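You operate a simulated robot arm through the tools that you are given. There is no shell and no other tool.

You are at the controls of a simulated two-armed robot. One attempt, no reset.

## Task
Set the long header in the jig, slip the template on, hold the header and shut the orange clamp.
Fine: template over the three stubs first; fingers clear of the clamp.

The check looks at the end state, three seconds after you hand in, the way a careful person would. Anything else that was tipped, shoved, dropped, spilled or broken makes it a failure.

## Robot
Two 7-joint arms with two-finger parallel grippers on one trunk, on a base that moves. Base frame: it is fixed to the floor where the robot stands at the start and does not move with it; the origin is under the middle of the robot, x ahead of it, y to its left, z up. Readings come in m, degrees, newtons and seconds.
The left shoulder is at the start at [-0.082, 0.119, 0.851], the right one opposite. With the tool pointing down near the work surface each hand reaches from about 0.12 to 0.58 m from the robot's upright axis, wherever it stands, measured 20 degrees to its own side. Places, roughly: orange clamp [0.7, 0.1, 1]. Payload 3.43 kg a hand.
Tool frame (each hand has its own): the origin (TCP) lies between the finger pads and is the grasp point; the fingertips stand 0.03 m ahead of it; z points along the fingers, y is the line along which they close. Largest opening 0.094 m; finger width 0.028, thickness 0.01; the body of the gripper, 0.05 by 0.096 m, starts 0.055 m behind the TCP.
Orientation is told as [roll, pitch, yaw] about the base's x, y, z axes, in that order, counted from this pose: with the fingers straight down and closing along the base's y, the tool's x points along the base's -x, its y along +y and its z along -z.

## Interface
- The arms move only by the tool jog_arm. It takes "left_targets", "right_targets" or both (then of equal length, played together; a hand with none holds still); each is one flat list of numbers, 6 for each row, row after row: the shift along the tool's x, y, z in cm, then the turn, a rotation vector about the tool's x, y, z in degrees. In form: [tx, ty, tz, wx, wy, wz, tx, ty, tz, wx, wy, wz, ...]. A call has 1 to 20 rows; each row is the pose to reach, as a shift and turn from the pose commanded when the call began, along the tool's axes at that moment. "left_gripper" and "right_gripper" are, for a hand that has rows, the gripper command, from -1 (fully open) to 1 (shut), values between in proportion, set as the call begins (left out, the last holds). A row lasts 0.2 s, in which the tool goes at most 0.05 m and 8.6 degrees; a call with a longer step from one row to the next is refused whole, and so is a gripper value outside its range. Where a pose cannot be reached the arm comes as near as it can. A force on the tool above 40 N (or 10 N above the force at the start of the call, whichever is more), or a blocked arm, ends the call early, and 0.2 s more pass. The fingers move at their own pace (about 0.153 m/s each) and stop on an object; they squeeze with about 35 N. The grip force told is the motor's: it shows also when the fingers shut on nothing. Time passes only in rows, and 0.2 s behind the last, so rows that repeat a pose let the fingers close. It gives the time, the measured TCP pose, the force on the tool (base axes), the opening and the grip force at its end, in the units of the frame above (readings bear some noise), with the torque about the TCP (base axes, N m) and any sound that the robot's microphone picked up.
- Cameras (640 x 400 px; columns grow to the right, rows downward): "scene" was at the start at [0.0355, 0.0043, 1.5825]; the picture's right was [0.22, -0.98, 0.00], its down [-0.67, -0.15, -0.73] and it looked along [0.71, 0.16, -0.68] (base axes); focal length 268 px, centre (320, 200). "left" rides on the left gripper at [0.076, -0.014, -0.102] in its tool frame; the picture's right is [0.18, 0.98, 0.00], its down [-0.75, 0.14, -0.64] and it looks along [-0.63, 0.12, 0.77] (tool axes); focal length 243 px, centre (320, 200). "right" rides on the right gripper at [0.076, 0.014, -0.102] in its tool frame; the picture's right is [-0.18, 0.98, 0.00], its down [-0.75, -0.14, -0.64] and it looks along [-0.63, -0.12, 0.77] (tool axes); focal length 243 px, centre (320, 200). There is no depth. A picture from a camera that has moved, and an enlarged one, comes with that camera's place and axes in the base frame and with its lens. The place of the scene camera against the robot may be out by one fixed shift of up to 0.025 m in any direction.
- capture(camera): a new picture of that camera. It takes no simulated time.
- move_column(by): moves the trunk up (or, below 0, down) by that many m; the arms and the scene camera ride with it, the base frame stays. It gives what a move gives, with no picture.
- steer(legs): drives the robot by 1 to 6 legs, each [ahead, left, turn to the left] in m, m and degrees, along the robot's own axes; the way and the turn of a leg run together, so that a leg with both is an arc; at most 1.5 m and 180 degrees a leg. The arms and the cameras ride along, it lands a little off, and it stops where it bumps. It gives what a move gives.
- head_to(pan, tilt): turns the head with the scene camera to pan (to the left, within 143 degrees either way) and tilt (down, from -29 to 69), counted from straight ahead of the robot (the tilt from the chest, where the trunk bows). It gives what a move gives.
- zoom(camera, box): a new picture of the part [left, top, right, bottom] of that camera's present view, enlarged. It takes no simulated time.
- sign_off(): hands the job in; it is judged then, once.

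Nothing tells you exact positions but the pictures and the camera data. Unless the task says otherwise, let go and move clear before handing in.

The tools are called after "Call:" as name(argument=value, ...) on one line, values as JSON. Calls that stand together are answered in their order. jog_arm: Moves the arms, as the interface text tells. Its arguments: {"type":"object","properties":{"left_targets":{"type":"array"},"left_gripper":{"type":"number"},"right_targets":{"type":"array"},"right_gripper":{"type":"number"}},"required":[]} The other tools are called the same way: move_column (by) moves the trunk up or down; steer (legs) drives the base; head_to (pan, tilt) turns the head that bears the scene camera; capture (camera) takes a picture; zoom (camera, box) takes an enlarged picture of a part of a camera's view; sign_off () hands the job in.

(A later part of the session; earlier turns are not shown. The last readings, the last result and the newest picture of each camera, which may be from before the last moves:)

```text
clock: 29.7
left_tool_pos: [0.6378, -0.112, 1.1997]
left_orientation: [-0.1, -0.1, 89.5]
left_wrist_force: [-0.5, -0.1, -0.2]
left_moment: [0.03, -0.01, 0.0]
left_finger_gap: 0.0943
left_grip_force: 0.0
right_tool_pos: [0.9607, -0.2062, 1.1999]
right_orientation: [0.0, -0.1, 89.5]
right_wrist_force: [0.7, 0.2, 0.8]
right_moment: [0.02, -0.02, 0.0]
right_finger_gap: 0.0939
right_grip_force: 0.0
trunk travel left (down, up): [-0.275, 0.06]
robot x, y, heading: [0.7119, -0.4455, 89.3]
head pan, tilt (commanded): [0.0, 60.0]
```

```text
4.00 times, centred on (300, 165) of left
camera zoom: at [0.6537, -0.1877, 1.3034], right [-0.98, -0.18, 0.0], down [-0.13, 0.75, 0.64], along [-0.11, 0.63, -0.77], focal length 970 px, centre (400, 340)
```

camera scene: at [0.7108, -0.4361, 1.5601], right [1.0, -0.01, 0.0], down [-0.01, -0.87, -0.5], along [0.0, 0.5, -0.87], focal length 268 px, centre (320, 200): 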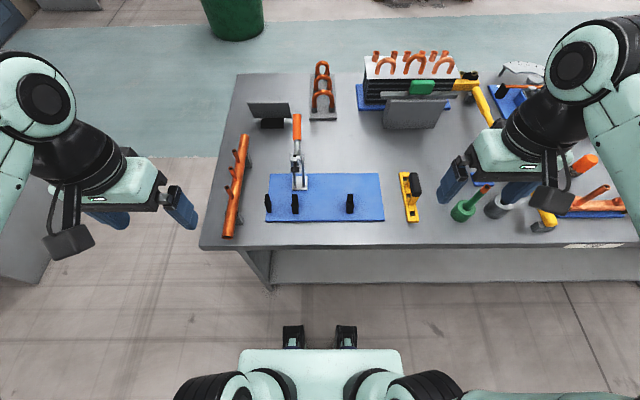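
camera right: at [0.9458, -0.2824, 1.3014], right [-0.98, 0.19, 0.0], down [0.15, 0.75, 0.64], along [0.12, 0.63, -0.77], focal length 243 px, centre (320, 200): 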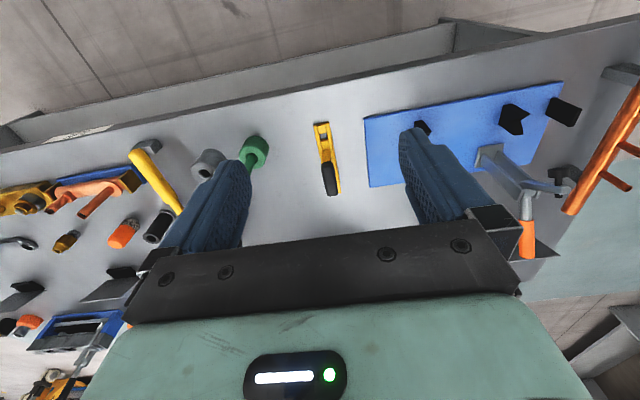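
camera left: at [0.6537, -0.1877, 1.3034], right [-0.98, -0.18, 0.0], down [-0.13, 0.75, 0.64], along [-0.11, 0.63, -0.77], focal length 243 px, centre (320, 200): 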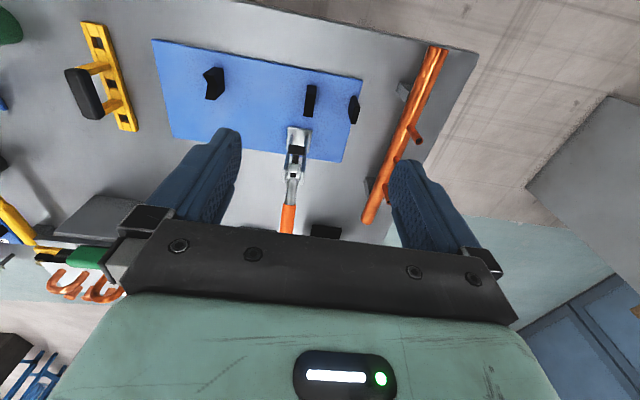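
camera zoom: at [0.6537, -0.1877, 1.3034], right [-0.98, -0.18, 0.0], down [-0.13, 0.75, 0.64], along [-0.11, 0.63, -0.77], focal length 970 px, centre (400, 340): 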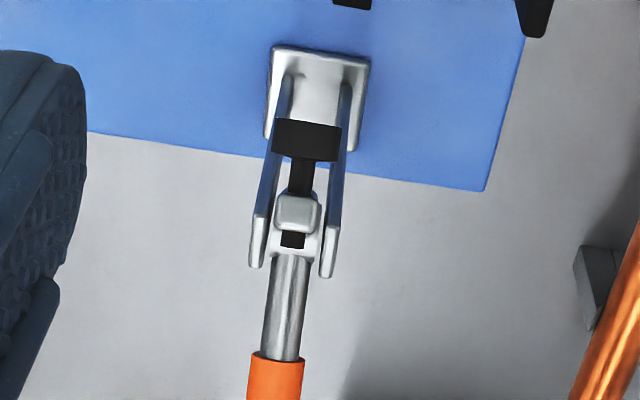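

From this view I get the near V at x 0.647, the far V at x 0.794, the stop's face at x 0.580, all at y about −0.060, though heights still need a second view. I'll move the left hand over the header and survey the jig with the right camera.

Call:
jog_arm(left_targets=[-1, 3.1, 0, 0, 0, 0, -2, 6.2, 0, 0, 0, 0, -3, 9.3, 0, 0, 0, 0, -4, 12.4, 0, 0, 0, 0, -5.2, 15.6, 0, 0, 0, 0, -5.2, 15.6, 0, 0, 0, 0], right_targets=[-2, 3.2, 0, 0, 0, 0, -4, 6.4, 0, 0, 0, 0, -6, 9.6, 0, 0, 0, 0, -8, 12.8, 0, 0, 0, 0, -9.6, 16.1, 0, 0, 0, 0, -9.6, 16.1, 0, 0, 0, 0])

Call:
capture(camera="right")

Call:
capture(camera="left")

```text
clock: 31.1
left_tool_pos: [0.4829, -0.0592, 1.2005]
left_orientation: [0.0, -0.1, 89.5]
left_wrist_force: [-0.3, 0.3, 0.1]
left_moment: [0.0, -0.01, -0.01]
left_finger_gap: 0.094
left_grip_force: 0.1
right_tool_pos: [0.8016, -0.1091, 1.1988]
right_orientation: [0.0, -0.1, 89.4]
right_wrist_force: [0.7, -0.4, -0.2]
right_moment: [0.0, 0.03, -0.02]
right_finger_gap: 0.0941
right_grip_force: 0.0
trunk travel left (down, up): [-0.275, 0.06]
robot x, y, heading: [0.7132, -0.4422, 89.6]
head pan, tilt (commanded): [0.0, 60.0]
```

```text
taken
camera right: at [0.7859, -0.186, 1.301], right [-0.98, 0.19, 0.0], down [0.15, 0.75, 0.64], along [0.12, 0.63, -0.77], focal length 243 px, centre (320, 200)
```

right: 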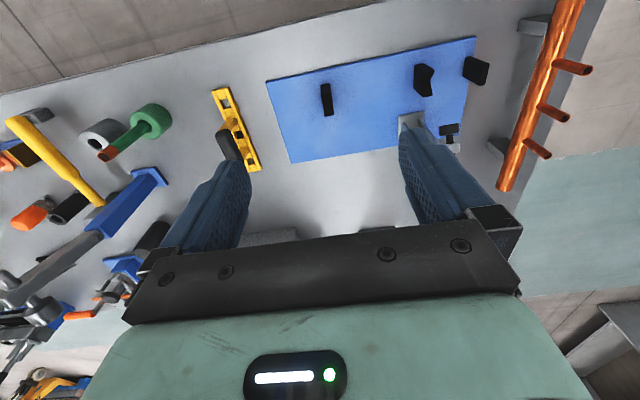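

```text
taken
camera left: at [0.4996, -0.1346, 1.3034], right [-0.98, -0.18, 0.0], down [-0.13, 0.75, 0.64], along [-0.11, 0.63, -0.77], focal length 243 px, centre (320, 200)
```

left: 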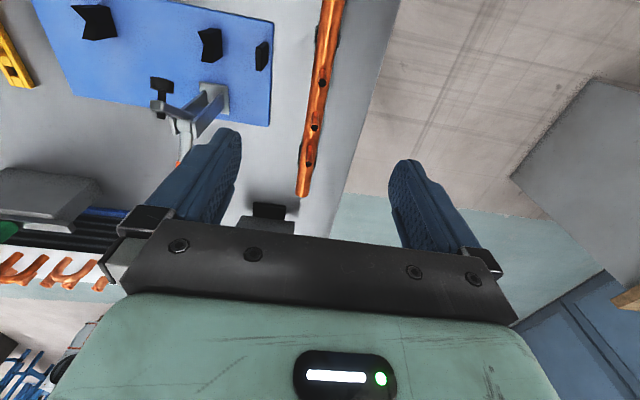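

Call:
zoom(camera="right", box=[400, 40, 500, 110])

Call:
zoom(camera="right", box=[300, 70, 350, 130])

Call:
zoom(camera="right", box=[200, 80, 280, 180])

Call:
zoom(camera="left", box=[280, 0, 360, 210])

Call:
zoom(camera="left", box=[140, 0, 280, 140])

Call:
zoom(camera="right", box=[480, 0, 620, 200])

```text
5.71 times, centred on (450, 75) of right
camera zoom: at [0.7859, -0.186, 1.301], right [-0.98, 0.19, 0.0], down [0.15, 0.75, 0.64], along [0.12, 0.63, -0.77], focal length 1386 px, centre (-423, 914)
```

zoom: 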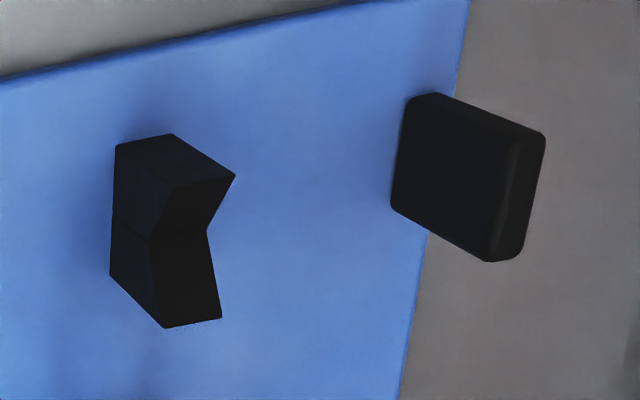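

```text
6.67 times, centred on (325, 100) of right
camera zoom: at [0.7859, -0.186, 1.301], right [-0.98, 0.19, 0.0], down [0.15, 0.75, 0.64], along [0.12, 0.63, -0.77], focal length 1618 px, centre (287, 867)
```

zoom: 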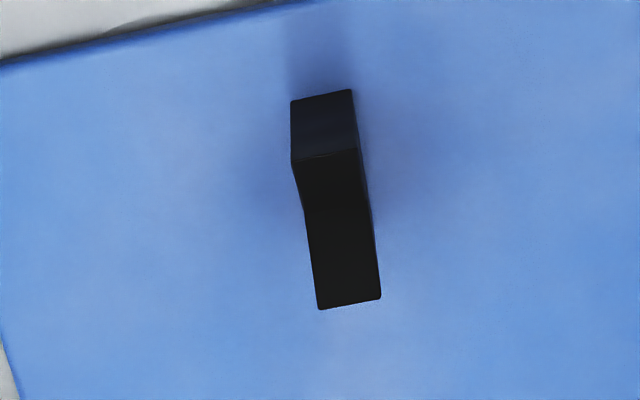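

```text
4.00 times, centred on (240, 130) of right
camera zoom: at [0.7859, -0.186, 1.301], right [-0.98, 0.19, 0.0], down [0.15, 0.75, 0.64], along [0.12, 0.63, -0.77], focal length 970 px, centre (640, 480)
```

zoom: 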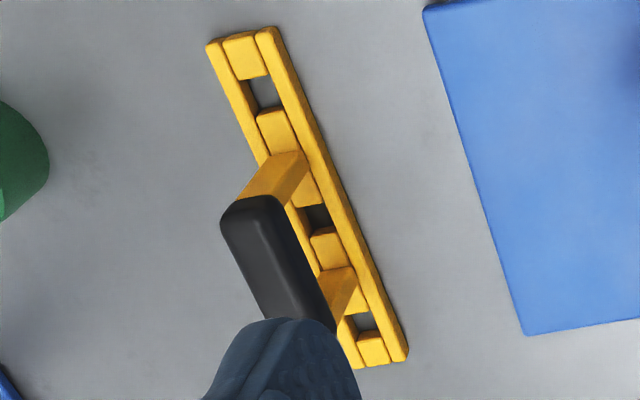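

```text
1.90 times, centred on (320, 105) of left
camera zoom: at [0.4996, -0.1346, 1.3034], right [-0.98, -0.18, 0.0], down [-0.13, 0.75, 0.64], along [-0.11, 0.63, -0.77], focal length 462 px, centre (320, 381)
```

zoom: 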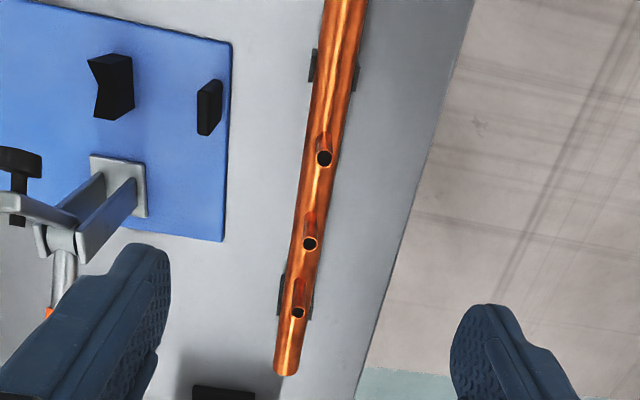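

```text
2.86 times, centred on (210, 70) of left
camera zoom: at [0.4996, -0.1346, 1.3034], right [-0.98, -0.18, 0.0], down [-0.13, 0.75, 0.64], along [-0.11, 0.63, -0.77], focal length 693 px, centre (634, 571)
```

zoom: 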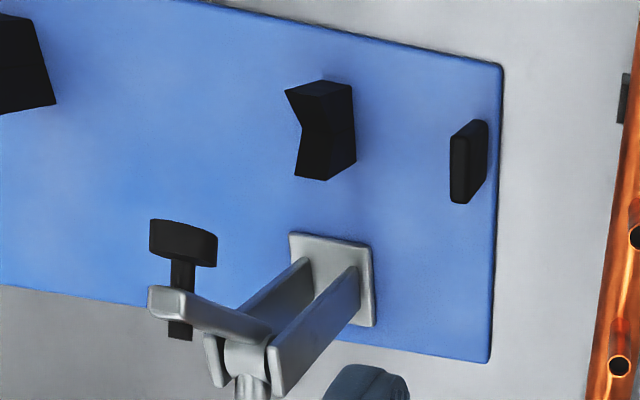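

```text
2.00 times, centred on (550, 100) of right
camera zoom: at [0.7859, -0.186, 1.301], right [-0.98, 0.19, 0.0], down [0.15, 0.75, 0.64], along [0.12, 0.63, -0.77], focal length 485 px, centre (-140, 400)
```

zoom: 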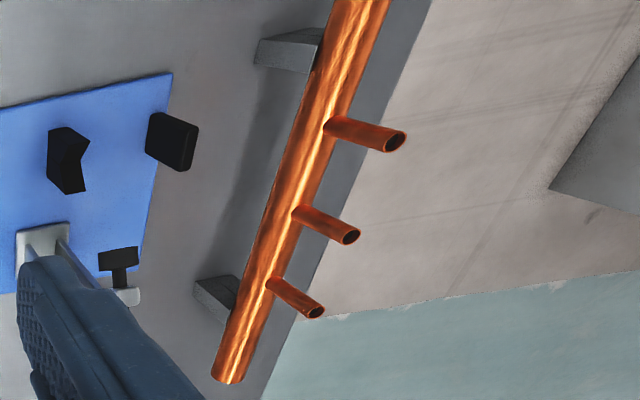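

With two views the jig plate top comes out at z 0.867, V vertices at z 0.900 on the line y −0.0565, the stop face at x 0.577, and the header axis at x 0.482, z 0.913 with its middle stub at y 0.006. I'll bring the left hand down toward the header's middle, straddling that stub.

Call:
jog_arm(left_targets=[-1.6, 0, 3.7, 0, 0, -0.2, -3.2, 0.05, 7.4, 0, 0, -0.4, -4.8, 0.1, 11.2, 0, 0, -0.5, -6.5, 0.15, 15, 0, 0, -0.5, -6.5, 0.15, 15, 0, 0, -0.5])

Call:
capture(camera="left")

Call:
capture(camera="scene")

Call:
zoom(camera="right", box=[480, 0, 640, 200])

```text
clock: 32.3
left_tool_pos: [0.4833, 0.0065, 1.0492]
left_orientation: [0.0, -0.2, 90.0]
left_wrist_force: [0.0, -0.2, 0.1]
left_moment: [0.01, 0.01, 0.0]
left_finger_gap: 0.0939
left_grip_force: 0.0
right_tool_pos: [0.8019, -0.1081, 1.1994]
right_orientation: [0.0, -0.1, 89.6]
right_wrist_force: [-0.1, 0.7, 0.5]
right_moment: [0.0, 0.03, 0.02]
right_finger_gap: 0.0939
right_grip_force: 0.2
trunk travel left (down, up): [-0.275, 0.06]
robot x, y, heading: [0.7136, -0.4441, 89.4]
head pan, tilt (commanded): [0.0, 60.0]
```

```text
taken
camera left: at [0.4988, -0.0696, 1.1523], right [-0.98, -0.18, 0.0], down [-0.14, 0.75, 0.64], along [-0.12, 0.63, -0.77], focal length 243 px, centre (320, 200)
```

left: 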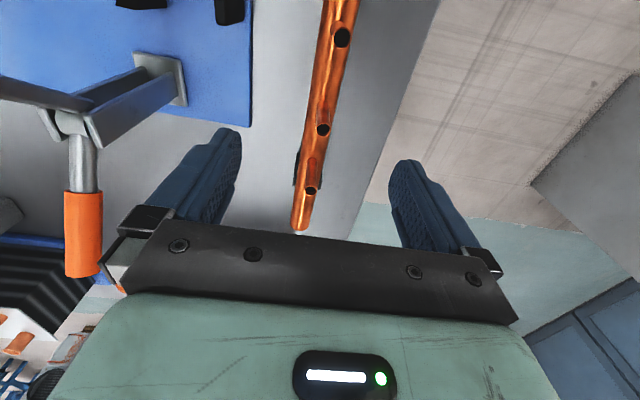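

```text
taken
camera scene: at [0.7108, -0.4366, 1.5601], right [1.0, -0.01, 0.0], down [-0.01, -0.87, -0.5], along [0.0, 0.5, -0.87], focal length 268 px, centre (320, 200)
```

scene: 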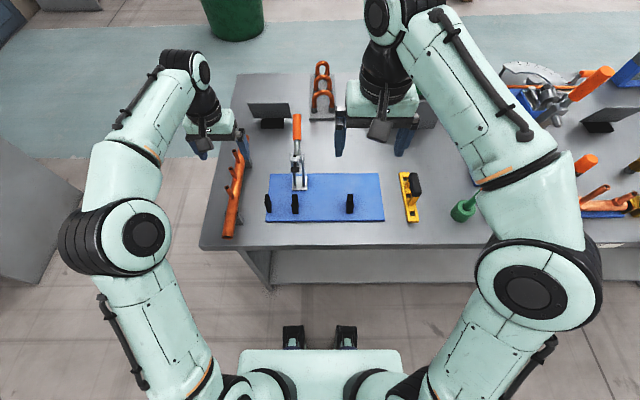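

```text
2.00 times, centred on (560, 100) of right
camera zoom: at [0.7854, -0.1858, 1.301], right [-0.98, 0.19, 0.0], down [0.15, 0.75, 0.64], along [0.12, 0.63, -0.77], focal length 485 px, centre (-160, 400)
```

zoom: 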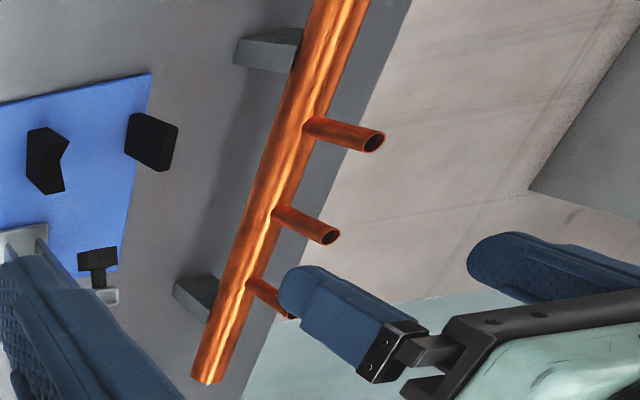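

The hand is centred over the middle stub to within a millimetre. I'll lower it so the fingers straddle the pipe with the palm just above the stub tips.

Call:
jog_arm(left_targets=[0, 0, 4, 0, 0, 0, 0, 0, 8, 0, 0, 0, 0, 0, 10.5, 0, 0, 0, 0, 0, 12.1, 0, 0, 0, 0, 0, 12.1, 0, 0, 0])

Call:
capture(camera="left")

Call:
zoom(camera="right", box=[480, 0, 640, 200])

Call:
zoom(camera="scene", box=[180, 100, 300, 250])

```text
clock: 33.5
left_tool_pos: [0.4824, 0.0064, 0.9292]
left_orientation: [-0.1, 0.1, 89.9]
left_wrist_force: [0.1, 0.0, 0.2]
left_moment: [0.03, 0.01, -0.01]
left_finger_gap: 0.0941
left_grip_force: 0.1
right_tool_pos: [0.8008, -0.1083, 1.1989]
right_orientation: [0.0, -0.1, 89.5]
right_wrist_force: [0.2, 0.2, -0.4]
right_moment: [-0.02, -0.02, -0.01]
right_finger_gap: 0.0941
right_grip_force: 0.1
trunk travel left (down, up): [-0.275, 0.06]
robot x, y, heading: [0.71, -0.4433, 89.4]
head pan, tilt (commanded): [0.0, 60.0]
```

```text
taken
camera left: at [0.4988, -0.0688, 1.0324], right [-0.98, -0.18, 0.0], down [-0.14, 0.75, 0.64], along [-0.12, 0.63, -0.77], focal length 243 px, centre (320, 200)
```

left: 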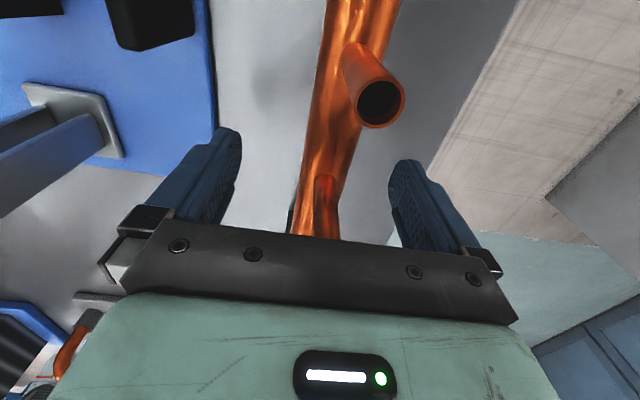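

```text
2.00 times, centred on (560, 100) of right
camera zoom: at [0.7854, -0.1854, 1.3009], right [-0.98, 0.19, 0.0], down [0.15, 0.75, 0.64], along [0.12, 0.63, -0.77], focal length 485 px, centre (-160, 400)
```

zoom: 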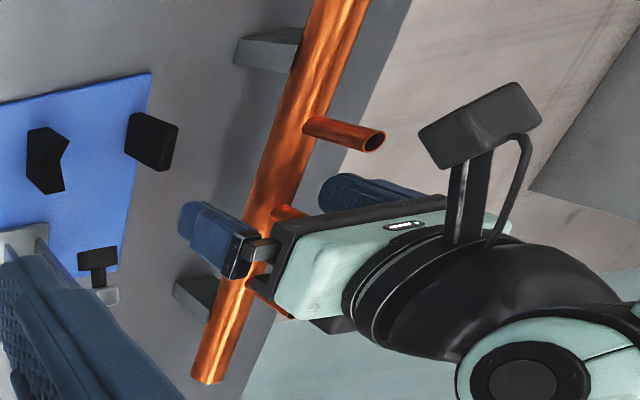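

```text
2.67 times, centred on (240, 175) of scene
camera zoom: at [0.7108, -0.4362, 1.5601], right [1.0, -0.01, 0.0], down [-0.01, -0.87, -0.5], along [0.0, 0.5, -0.87], focal length 715 px, centre (533, 267)
```

zoom: 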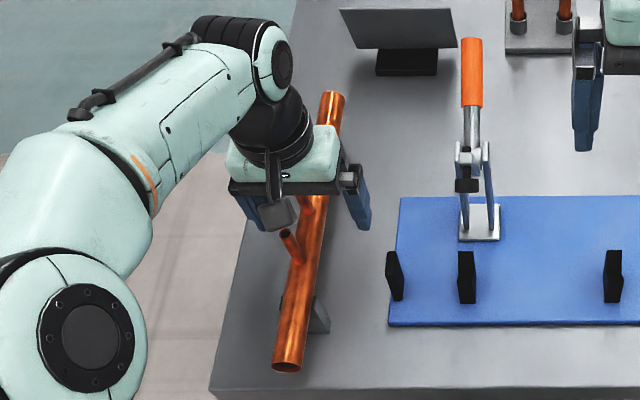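

The fingers straddle the pipe cleanly and the palm clears the stub. Closing the left gripper now.

Call:
jog_arm(left_targets=[0, 0, 0, 0, 0, 0, 0, 0, 0, 0, 0, 0, 0, 0, 0, 0, 0, 0, 0, 0, 0, 0, 0, 0], left_gripper=1)

Call:
zoom(camera="right", box=[480, 0, 640, 200])

```text
clock: 34.5
left_tool_pos: [0.4805, 0.0063, 0.9294]
left_orientation: [0.1, -0.1, 90.1]
left_wrist_force: [-11.3, 0.0, 2.0]
left_moment: [-0.04, 0.27, -0.1]
left_finger_gap: 0.0257
left_grip_force: 35.1
right_tool_pos: [0.7995, -0.1095, 1.1993]
right_orientation: [-0.1, 0.0, 89.4]
right_wrist_force: [0.1, 0.0, -0.5]
right_moment: [0.01, 0.0, 0.01]
right_finger_gap: 0.0939
right_grip_force: 0.1
trunk travel left (down, up): [-0.275, 0.06]
robot x, y, heading: [0.7115, -0.4449, 89.4]
head pan, tilt (commanded): [0.0, 60.0]
```

```text
2.00 times, centred on (560, 100) of right
camera zoom: at [0.7839, -0.1854, 1.301], right [-0.98, 0.19, 0.0], down [0.15, 0.75, 0.64], along [0.12, 0.63, -0.77], focal length 485 px, centre (-160, 400)
```

zoom: 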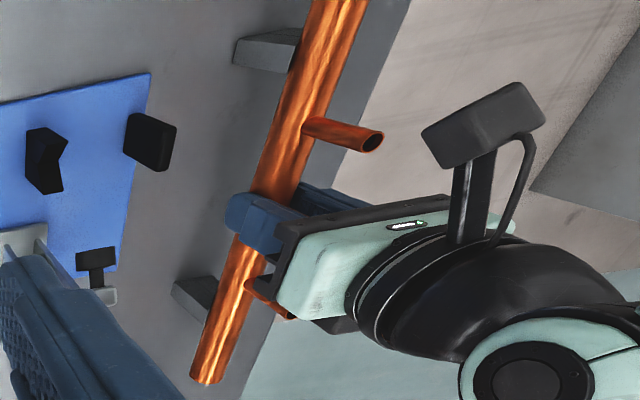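

The pipe is gripped with a gap of 25.7 mm at 35 N. I'll lift it straight up and check it hangs level.

Call:
jog_arm(left_targets=[0, 0, -1, 0, 0, 0, 0, 0, -4, 0, 0, 0, 0, 0, -8, 0, 0, 0, 0, 0, -12, 0, 0, 0, 0, 0, -16, 0, 0, 0, 0, 0, -20, 0, 0, 0, 0, 0, -24, 0, 0, 0, 0, 0, -24, 0, 0, 0])

Call:
capture(camera="scene")

Call:
capture(camera="left")

Call:
capture(camera="right")

```text
clock: 36.3
left_tool_pos: [0.4822, 0.0057, 1.1494]
left_orientation: [-0.1, -0.1, 89.9]
left_wrist_force: [-1.0, -0.4, -3.4]
left_moment: [-0.01, 0.0, 0.02]
left_finger_gap: 0.0255
left_grip_force: 35.6
left hand out of reach, approached as far as the arm can: row 7, 8
right_tool_pos: [0.8005, -0.1101, 1.2]
right_orientation: [0.0, 0.0, 89.4]
right_wrist_force: [0.7, -0.1, 0.6]
right_moment: [-0.01, -0.02, -0.01]
right_finger_gap: 0.0941
right_grip_force: 0.1
trunk travel left (down, up): [-0.275, 0.06]
robot x, y, heading: [0.7097, -0.4438, 89.6]
head pan, tilt (commanded): [0.0, 60.0]
```

```text
taken
camera scene: at [0.7103, -0.4362, 1.5601], right [1.0, -0.01, 0.0], down [-0.01, -0.87, -0.5], along [0.0, 0.5, -0.87], focal length 268 px, centre (320, 200)
```

scene: 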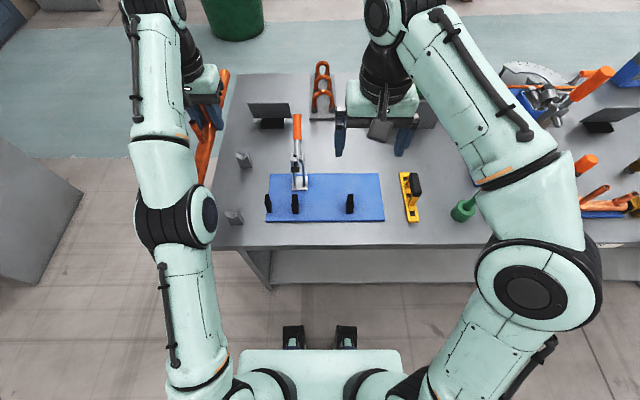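

```text
taken
camera left: at [0.499, -0.0696, 1.2525], right [-0.98, -0.18, 0.0], down [-0.14, 0.75, 0.64], along [-0.12, 0.63, -0.77], focal length 243 px, centre (320, 200)
```

left: 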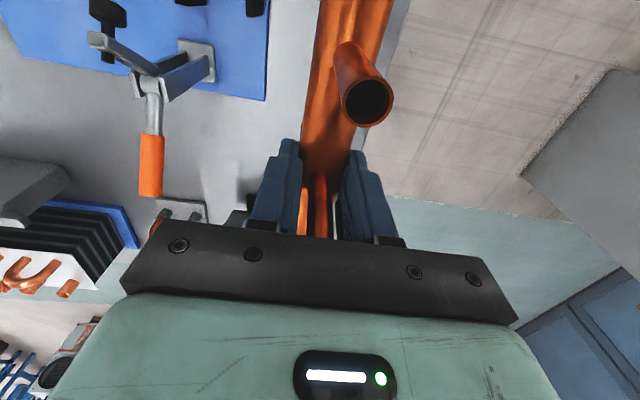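

```text
taken
camera right: at [0.7849, -0.1855, 1.3009], right [-0.98, 0.19, 0.0], down [0.15, 0.75, 0.64], along [0.12, 0.63, -0.77], focal length 243 px, centre (320, 200)
```

right: 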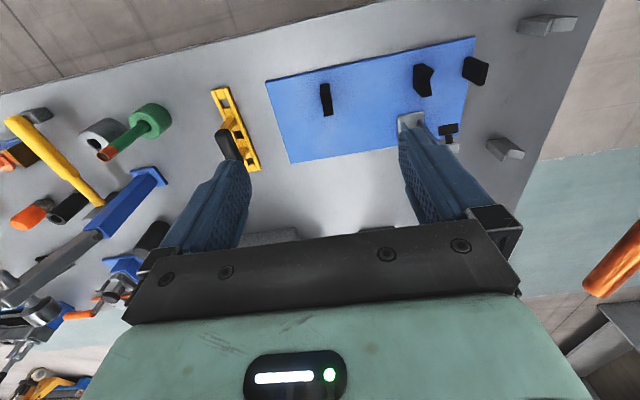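

The header is held level, weighing about 3.4 N, and the two grey stands remain on the bench. I'll bring it in nearer the robot while turning it 90° counter-clockwise, and move the right hand out of the way.

Call:
jog_arm(left_targets=[1.15, -1.07, 0.36, 0, 0, -8.2, 2.29, -2.15, 0.73, 0, 0, -16.4, 3.44, -3.22, 1.09, 0, 0, -24.5, 4.58, -4.29, 1.45, 0, 0, -32.7, 5.73, -5.36, 1.82, 0, 0, -40.9, 6.87, -6.44, 2.18, 0, 0, -49.1, 8.02, -7.51, 2.55, 0, 0, -57.3, 9.16, -8.58, 2.91, 0, 0, -65.4, 10.31, -9.65, 3.27, 0, 0, -73.6, 11.45, -10.7, 3.64, 0, 0, -81.8, 12.6, -11.8, 4.0, 0, 0, -90, 12.6, -11.8, 4.0, 0, 0, -90], right_targets=[0.9, -1.6, 0, 0, 0, 0, 1.8, -3.2, 0, 0, 0, 0, 2.7, -4.8, 0, 0, 0, 0, 3.6, -6.4, 0, 0, 0, 0, 4.5, -8, 0, 0, 0, 0, 5.4, -9.6, 0, 0, 0, 0, 6.3, -11.2, 0, 0, 0, 0, 7.2, -12.8, 0, 0, 0, 0, 8.1, -14.4, 0, 0, 0, 0, 9, -16, 0, 0, 0, 0, 9, -16, 0, 0, 0, 0, 9, -16, 0, 0, 0, 0])

Call:
capture(camera="scene")

Call:
capture(camera="left")

Call:
capture(camera="right")

```text
clock: 38.9
left_tool_pos: [0.601, -0.1205, 1.1082]
left_orientation: [0.0, 0.0, -179.8]
left_wrist_force: [0.9, -0.7, -2.7]
left_moment: [0.0, 0.01, -0.03]
left_finger_gap: 0.0255
left_grip_force: 35.2
right_tool_pos: [0.9597, -0.1993, 1.2001]
right_orientation: [0.1, 0.0, 89.5]
right_wrist_force: [0.4, -0.2, -0.4]
right_moment: [0.02, 0.01, 0.01]
right_finger_gap: 0.094
right_grip_force: 0.1
trunk travel left (down, up): [-0.275, 0.06]
robot x, y, heading: [0.7096, -0.4482, 89.6]
head pan, tilt (commanded): [0.0, 60.0]
```

```text
taken
camera scene: at [0.7107, -0.4358, 1.5601], right [1.0, -0.01, 0.0], down [-0.01, -0.87, -0.5], along [0.0, 0.5, -0.87], focal length 268 px, centre (320, 200)
```

scene: 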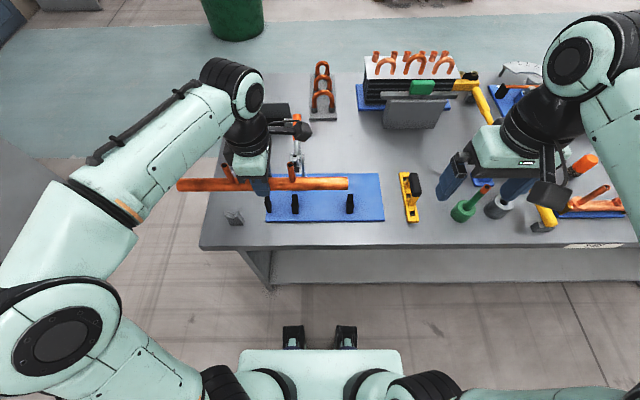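

```text
taken
camera left: at [0.6787, -0.1048, 1.2114], right [0.19, -0.98, 0.0], down [-0.75, -0.14, 0.64], along [-0.63, -0.12, -0.77], focal length 243 px, centre (320, 200)
```

left: 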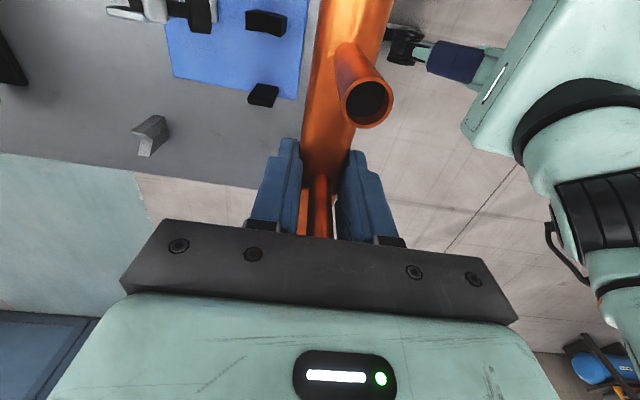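

```text
taken
camera right: at [0.9453, -0.2768, 1.302], right [-0.98, 0.19, 0.0], down [0.15, 0.75, 0.64], along [0.12, 0.63, -0.77], focal length 243 px, centre (320, 200)
```

right: 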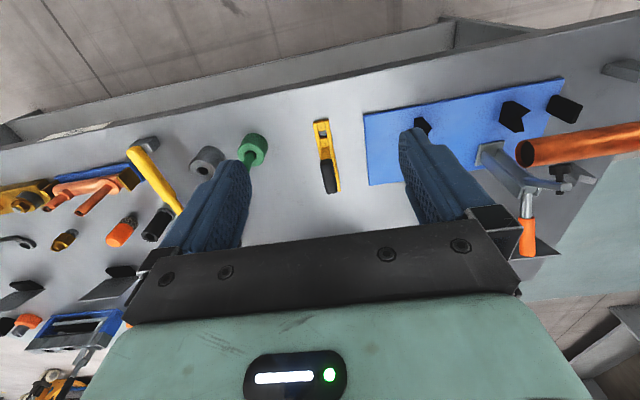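

The pipe is now along x with the stubs upright. The open clamp pad sits near y −0.031, z 1.018, so I'll come down on the near side of it and only then slide in over the Vs.

Call:
jog_arm(left_targets=[3.8, -0.6, 0, 0, 0, 0.1, 7.6, -1.2, 0, 0, 0, 0.2, 11.4, -1.9, 0, 0, 0, 0.2, 15.1, -2.5, 0, 0, 0, 0.2, 15.1, -2.5, 0, 0, 0, 0.2])

Call:
capture(camera="scene")

Call:
capture(camera="left")

Call:
capture(camera="right")

```text
clock: 40.1
left_tool_pos: [0.7509, -0.0948, 1.108]
left_orientation: [-0.1, 0.1, 179.8]
left_wrist_force: [-1.3, 0.2, -3.8]
left_moment: [-0.01, -0.03, 0.0]
left_finger_gap: 0.026
left_grip_force: 35.3
right_tool_pos: [0.9603, -0.2002, 1.2004]
right_orientation: [0.0, 0.1, 89.5]
right_wrist_force: [-0.7, -0.2, -0.8]
right_moment: [-0.02, -0.01, -0.01]
right_finger_gap: 0.094
right_grip_force: 0.1
trunk travel left (down, up): [-0.275, 0.06]
robot x, y, heading: [0.7071, -0.4431, 89.5]
head pan, tilt (commanded): [0.0, 60.0]
```

```text
taken
camera scene: at [0.7099, -0.4361, 1.5601], right [1.0, -0.01, 0.0], down [-0.01, -0.87, -0.5], along [0.01, 0.5, -0.87], focal length 268 px, centre (320, 200)
```

scene: 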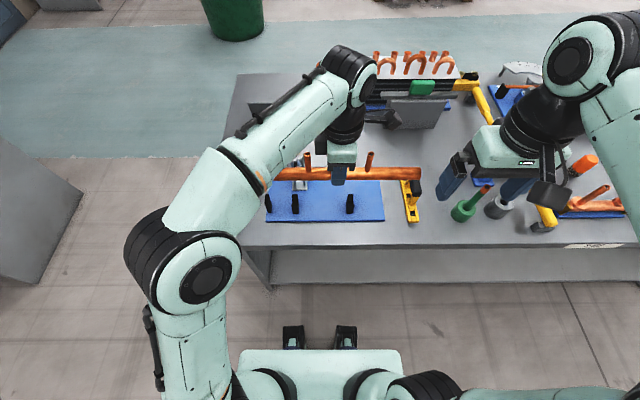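

```text
taken
camera left: at [0.8292, -0.0803, 1.2103], right [0.18, -0.98, 0.0], down [-0.75, -0.14, 0.64], along [-0.63, -0.12, -0.77], focal length 243 px, centre (320, 200)
```

left: 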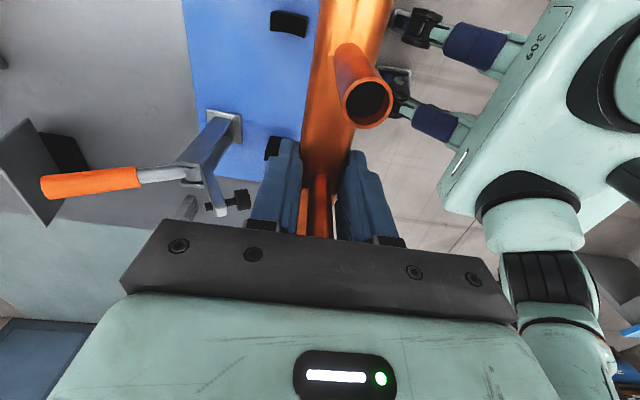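

```text
taken
camera right: at [0.9445, -0.277, 1.3022], right [-0.98, 0.19, 0.0], down [0.15, 0.75, 0.64], along [0.12, 0.63, -0.77], focal length 243 px, centre (320, 200)
```

right: 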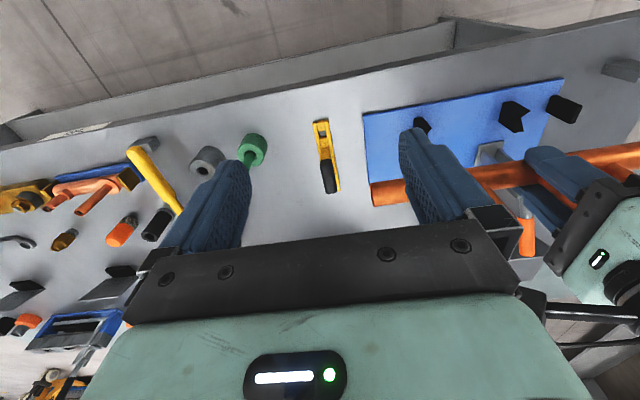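

The arm passes above the clamp with room to spare. I'll descend in two stages at y −0.095, checking clearance to the clamp.

Call:
jog_arm(left_targets=[0, 0, 3.5, 0, 0, 0, 0, 0, 7, 0, 0, 0, 0, 0, 7, 0, 0, 0])

Call:
zoom(camera="scene", box=[220, 40, 440, 240])

Call:
capture(camera="left")

Call:
zoom(camera="right", box=[360, 60, 640, 300])

```text
clock: 40.9
left_tool_pos: [0.7511, -0.0957, 1.0368]
left_orientation: [0.0, -0.1, 179.8]
left_wrist_force: [0.1, 0.2, -3.1]
left_moment: [0.05, 0.0, 0.02]
left_finger_gap: 0.0252
left_grip_force: 34.8
right_tool_pos: [0.9608, -0.201, 1.2002]
right_orientation: [0.0, -0.1, 89.5]
right_wrist_force: [0.4, 0.3, 0.1]
right_moment: [-0.03, 0.02, -0.03]
right_finger_gap: 0.0936
right_grip_force: 0.1
trunk travel left (down, up): [-0.275, 0.06]
robot x, y, heading: [0.7094, -0.4445, 89.3]
head pan, tilt (commanded): [0.0, 60.0]
```

```text
2.00 times, centred on (330, 140) of scene
camera zoom: at [0.7108, -0.436, 1.5601], right [1.0, -0.01, 0.0], down [-0.01, -0.87, -0.5], along [0.0, 0.5, -0.87], focal length 536 px, centre (300, 320)
```

zoom: 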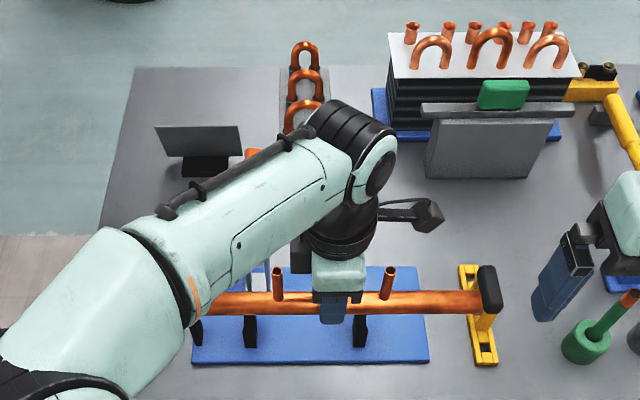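

```text
taken
camera left: at [0.8291, -0.0801, 1.1405], right [0.18, -0.98, 0.0], down [-0.75, -0.14, 0.64], along [-0.63, -0.12, -0.77], focal length 243 px, centre (320, 200)
```

left: 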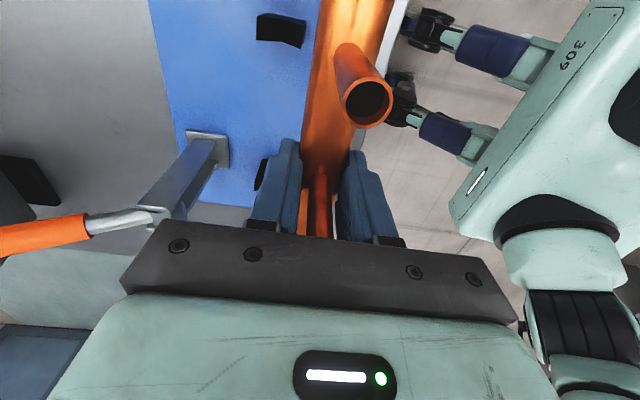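

```text
1.67 times, centred on (500, 180) of right
camera zoom: at [0.9452, -0.2769, 1.3021], right [-0.98, 0.19, 0.0], down [0.15, 0.75, 0.64], along [0.12, 0.63, -0.77], focal length 404 px, centre (20, 233)
```

zoom: 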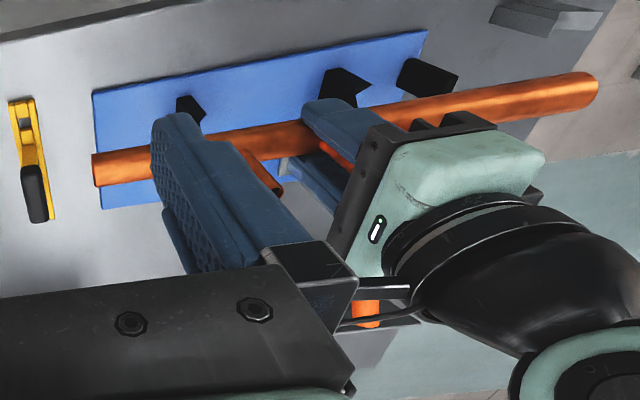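

Clearance looks good. Next I'll lower until the pipe's axis is about z 0.955, just above the V prongs, then slide it in over the V line.

Call:
jog_arm(left_targets=[0, 0, 3.3, 0, 0, 0, 0, 0, 6.6, 0, 0, 0, 0, 0, 6.6, 0, 0, 0])

Call:
zoom(camera="right", box=[360, 60, 640, 300])

Call:
capture(camera="left")

Call:
zoom(camera="scene", box=[220, 40, 440, 240])

```text
clock: 41.7
left_tool_pos: [0.7514, -0.0943, 0.9716]
left_orientation: [0.0, 0.0, 179.7]
left_wrist_force: [0.5, 0.2, -3.4]
left_moment: [-0.05, -0.03, 0.03]
left_finger_gap: 0.0254
left_grip_force: 34.9
right_tool_pos: [0.9611, -0.2006, 1.1996]
right_orientation: [0.0, 0.1, 89.4]
right_wrist_force: [-0.4, 0.6, -0.8]
right_moment: [-0.03, 0.01, 0.0]
right_finger_gap: 0.0941
right_grip_force: 0.2
trunk travel left (down, up): [-0.275, 0.06]
robot x, y, heading: [0.7103, -0.4416, 89.6]
head pan, tilt (commanded): [0.0, 60.0]
```

```text
1.67 times, centred on (500, 180) of right
camera zoom: at [0.9452, -0.2769, 1.3021], right [-0.98, 0.19, 0.0], down [0.15, 0.75, 0.64], along [0.12, 0.63, -0.77], focal length 404 px, centre (20, 233)
```

zoom: 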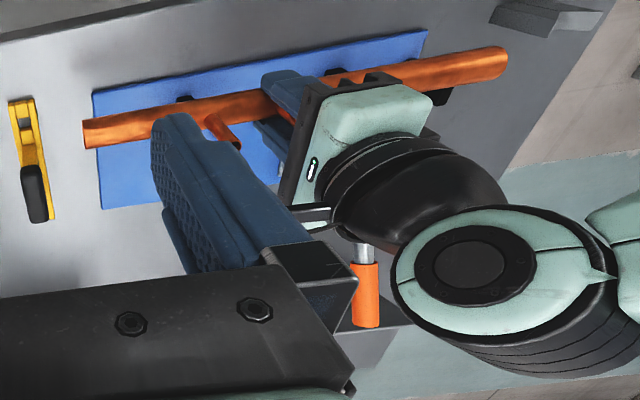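

```text
taken
camera left: at [0.8291, -0.0794, 1.0749], right [0.18, -0.98, 0.0], down [-0.75, -0.14, 0.64], along [-0.63, -0.12, -0.77], focal length 243 px, centre (320, 200)
```

left: 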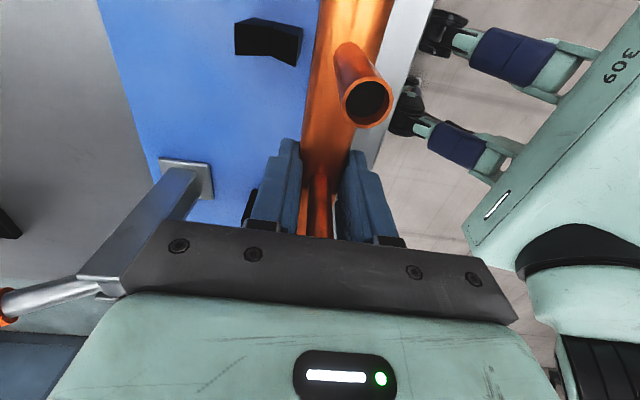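

```text
2.00 times, centred on (330, 140) of scene
camera zoom: at [0.7107, -0.436, 1.5601], right [1.0, -0.01, 0.0], down [-0.01, -0.87, -0.5], along [0.0, 0.5, -0.87], focal length 536 px, centre (300, 320)
```

zoom: 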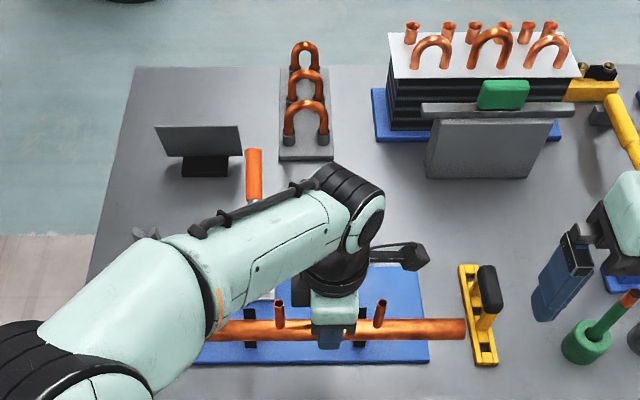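

The pipe is level and ready beside the clamp. I'll slide it over the V line and stop just above the prongs to check alignment.

Call:
jog_arm(left_targets=[0, -1.9, 0, 0, 0, 0, 0, -3.8, 0, 0, 0, 0, 0, -3.8, 1.2, 0, 0, 0, 0, -3.8, 1.2, 0, 0, 0])

Call:
capture(camera="left")

Call:
zoom(camera="right", box=[360, 60, 640, 300])

Call:
zoom(camera="scene", box=[220, 100, 440, 240])

```text
clock: 42.7
left_tool_pos: [0.7517, -0.0572, 0.9597]
left_orientation: [0.0, -0.1, 179.8]
left_wrist_force: [-0.8, -0.3, -3.2]
left_moment: [0.04, 0.03, 0.02]
left_finger_gap: 0.0254
left_grip_force: 35.5
right_tool_pos: [0.9611, -0.2, 1.2003]
right_orientation: [0.0, 0.0, 89.4]
right_wrist_force: [0.1, -0.8, 0.0]
right_moment: [-0.02, -0.03, 0.01]
right_finger_gap: 0.0937
right_grip_force: 0.1
trunk travel left (down, up): [-0.275, 0.06]
robot x, y, heading: [0.7129, -0.4445, 89.6]
head pan, tilt (commanded): [0.0, 60.0]
```

```text
taken
camera left: at [0.8292, -0.0418, 1.0631], right [0.18, -0.98, 0.0], down [-0.75, -0.14, 0.64], along [-0.63, -0.12, -0.77], focal length 243 px, centre (320, 200)
```

left: 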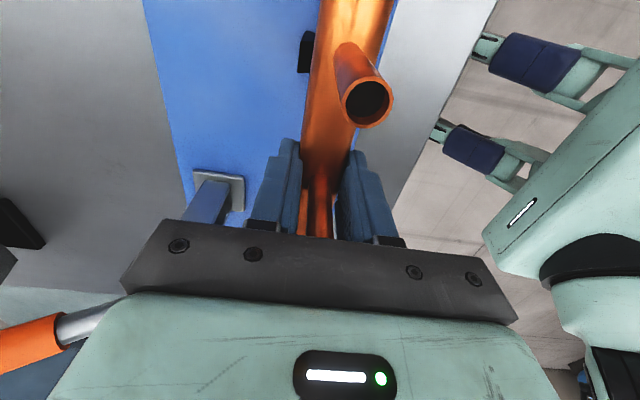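

```text
1.67 times, centred on (500, 180) of right
camera zoom: at [0.9452, -0.2767, 1.302], right [-0.98, 0.19, 0.0], down [0.15, 0.75, 0.64], along [0.12, 0.63, -0.77], focal length 404 px, centre (20, 233)
```

zoom: 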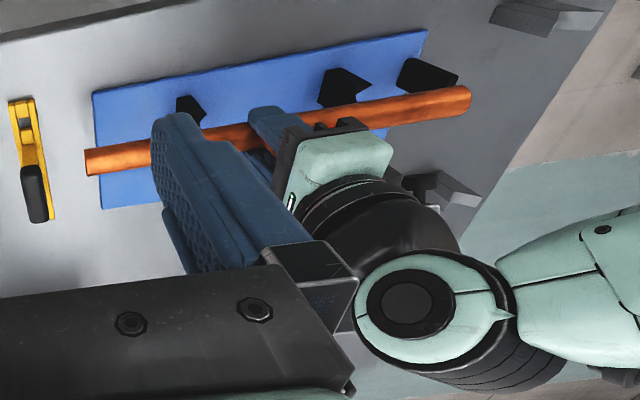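

```text
2.86 times, centred on (330, 170) of scene
camera zoom: at [0.7108, -0.4358, 1.5601], right [1.0, -0.01, 0.0], down [-0.01, -0.87, -0.5], along [0.0, 0.5, -0.87], focal length 766 px, centre (291, 286)
```

zoom: 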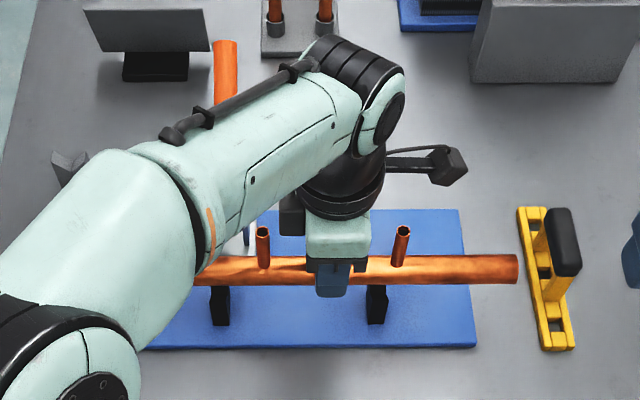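

I need the pipe's left end position relative to the stop more exactly, so I'll zoom in on both.

Call:
zoom(camera="right", box=[510, 70, 590, 140])

Call:
zoom(camera="right", box=[390, 100, 450, 150])

Call:
zoom(camera="left", box=[280, 0, 400, 140])

```text
5.71 times, centred on (550, 105) of right
camera zoom: at [0.9452, -0.2767, 1.302], right [-0.98, 0.19, 0.0], down [0.15, 0.75, 0.64], along [0.12, 0.63, -0.77], focal length 1386 px, centre (-994, 743)
```

zoom: 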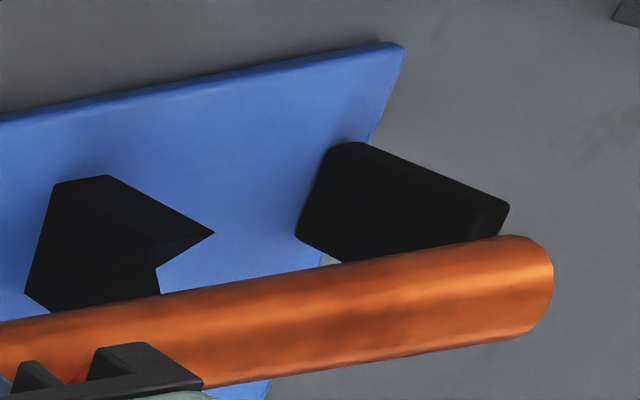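

```text
8.00 times, centred on (420, 125) of right
camera zoom: at [0.9452, -0.2767, 1.302], right [-0.98, 0.19, 0.0], down [0.15, 0.75, 0.64], along [0.12, 0.63, -0.77], focal length 1941 px, centre (-480, 800)
```

zoom: 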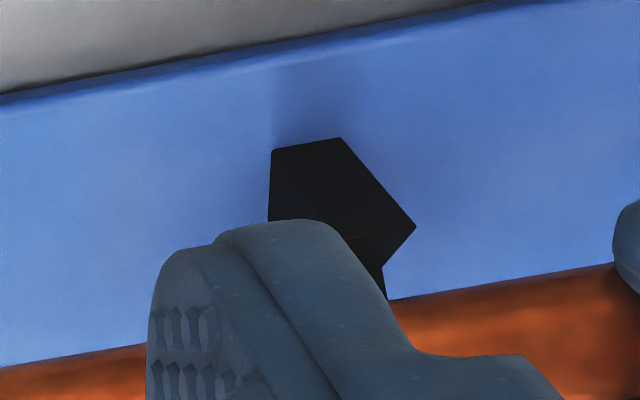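

```text
2.86 times, centred on (340, 70) of left
camera zoom: at [0.8292, -0.0418, 1.0631], right [0.18, -0.98, 0.0], down [-0.75, -0.14, 0.64], along [-0.63, -0.12, -0.77], focal length 693 px, centre (263, 571)
```

zoom: 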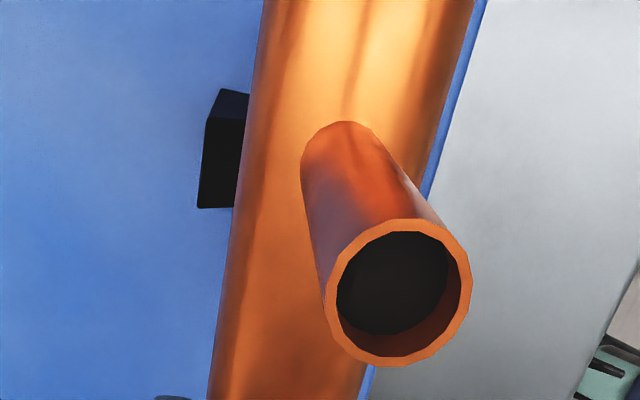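

The pipe end sits about 3–4 mm clear of the stop's face and over the V line. I'll lower it gently into the Vs, watching the force.

Call:
jog_arm(left_targets=[0, 0, 1, 0, 0, 0, 0, 0, 1.8, 0, 0, 0, 0, 0, 2.1, 0, 0, 0, 0, 0, 2.1, 0, 0, 0])

Call:
zoom(camera="right", box=[510, 70, 590, 140])

Call:
zoom(camera="right", box=[360, 60, 640, 300])

```text
clock: 43.7
left_tool_pos: [0.7521, -0.0576, 0.9386]
left_orientation: [0.0, -0.1, 179.9]
left_wrist_force: [0.9, 0.5, -3.1]
left_moment: [0.0, 0.01, -0.02]
left_finger_gap: 0.0254
left_grip_force: 35.2
right_tool_pos: [0.9613, -0.2007, 1.2005]
right_orientation: [0.0, 0.0, 89.5]
right_wrist_force: [-0.8, 0.8, -0.5]
right_moment: [-0.01, 0.0, -0.01]
right_finger_gap: 0.0941
right_grip_force: 0.0
trunk travel left (down, up): [-0.275, 0.06]
robot x, y, heading: [0.7119, -0.4441, 89.6]
head pan, tilt (commanded): [0.0, 60.0]
```

```text
5.71 times, centred on (550, 105) of right
camera zoom: at [0.9452, -0.2767, 1.302], right [-0.98, 0.19, 0.0], down [0.15, 0.75, 0.64], along [0.12, 0.63, -0.77], focal length 1386 px, centre (-994, 743)
```

zoom: 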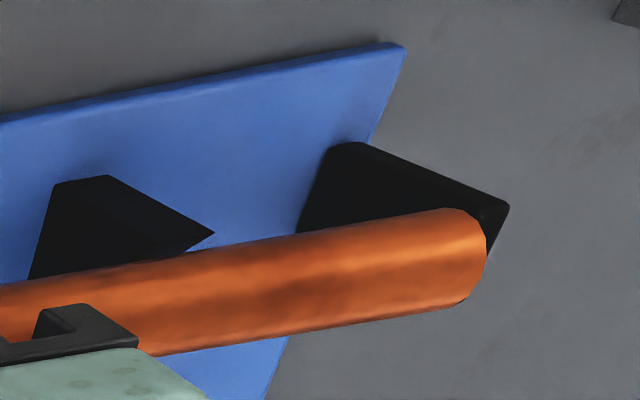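

```text
1.67 times, centred on (500, 180) of right
camera zoom: at [0.9452, -0.2767, 1.302], right [-0.98, 0.19, 0.0], down [0.15, 0.75, 0.64], along [0.12, 0.63, -0.77], focal length 404 px, centre (20, 233)
```

zoom: 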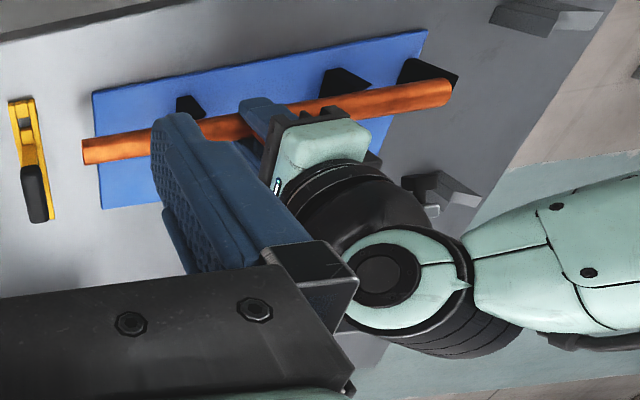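

No contact yet. I'll lower in millimetre steps until the Vs take the weight.

Call:
jog_arm(left_targets=[0, 0, 0.15, 0, 0, 0, 0, 0, 0.3, 0, 0, 0, 0, 0, 0.3, 0, 0, 0])

Call:
jog_arm(left_targets=[0, 0, 0.1, 0, 0, 0, 0, 0, 0.15, 0, 0, 0, 0, 0, 0.15, 0, 0, 0])

```text
clock: 44.5
left_tool_pos: [0.752, -0.0572, 0.9363]
left_orientation: [0.0, 0.0, 179.8]
left_wrist_force: [-1.0, -0.6, -4.5]
left_moment: [0.01, -0.01, 0.03]
left_finger_gap: 0.0254
left_grip_force: 35.1
right_tool_pos: [0.9616, -0.2001, 1.1999]
right_orientation: [-0.1, 0.0, 89.5]
right_wrist_force: [0.3, 0.0, -0.3]
right_moment: [0.04, 0.01, 0.0]
right_finger_gap: 0.0941
right_grip_force: 0.0
trunk travel left (down, up): [-0.275, 0.06]
robot x, y, heading: [0.7094, -0.4439, 89.6]
head pan, tilt (commanded): [0.0, 60.0]
```

```text
clock: 45.3
left_tool_pos: [0.7521, -0.0576, 0.9354]
left_orientation: [0.1, 0.0, 179.8]
left_wrist_force: [0.7, -0.9, -3.4]
left_moment: [-0.02, -0.01, 0.0]
left_finger_gap: 0.0254
left_grip_force: 35.0
right_tool_pos: [0.9614, -0.2007, 1.2003]
right_orientation: [0.0, 0.0, 89.6]
right_wrist_force: [0.7, 0.2, 0.0]
right_moment: [0.01, 0.0, 0.0]
right_finger_gap: 0.0942
right_grip_force: 0.2
trunk travel left (down, up): [-0.275, 0.06]
robot x, y, heading: [0.7133, -0.4449, 89.5]
head pan, tilt (commanded): [0.0, 60.0]
```

Call:
jog_arm(left_targets=[0, 0, 0.1, 0, 0, 0, 0, 0, 0.15, 0, 0, 0, 0, 0, 0.15, 0, 0, 0])

Call:
jog_arm(left_targets=[0, 0, 0.1, 0, 0, 0, 0, 0, 0.15, 0, 0, 0, 0, 0, 0.15, 0, 0, 0])

```text
clock: 46.1
left_tool_pos: [0.7524, -0.0574, 0.9329]
left_orientation: [0.1, 0.0, 179.8]
left_wrist_force: [0.5, 0.9, -3.3]
left_moment: [0.0, -0.04, -0.01]
left_finger_gap: 0.0255
left_grip_force: 35.1
right_tool_pos: [0.9605, -0.1994, 1.2001]
right_orientation: [0.0, 0.1, 89.3]
right_wrist_force: [-0.4, 0.4, 0.8]
right_moment: [-0.01, -0.02, 0.0]
right_finger_gap: 0.0937
right_grip_force: 0.1
trunk travel left (down, up): [-0.275, 0.06]
robot x, y, heading: [0.7139, -0.4466, 89.4]
head pan, tilt (commanded): [0.0, 60.0]
```

```text
clock: 46.9
left_tool_pos: [0.7513, -0.057, 0.9314]
left_orientation: [-0.1, 0.0, 179.9]
left_wrist_force: [-0.1, 2.0, 1.1]
left_moment: [-0.02, -0.03, 0.01]
left_finger_gap: 0.0253
left_grip_force: 35.0
right_tool_pos: [0.9611, -0.2001, 1.201]
right_orientation: [0.0, -0.1, 89.5]
right_wrist_force: [1.0, 0.0, -0.1]
right_moment: [-0.02, 0.0, 0.01]
right_finger_gap: 0.0941
right_grip_force: 0.0
trunk travel left (down, up): [-0.275, 0.06]
robot x, y, heading: [0.7143, -0.4489, 89.3]
head pan, tilt (commanded): [0.0, 60.0]
```

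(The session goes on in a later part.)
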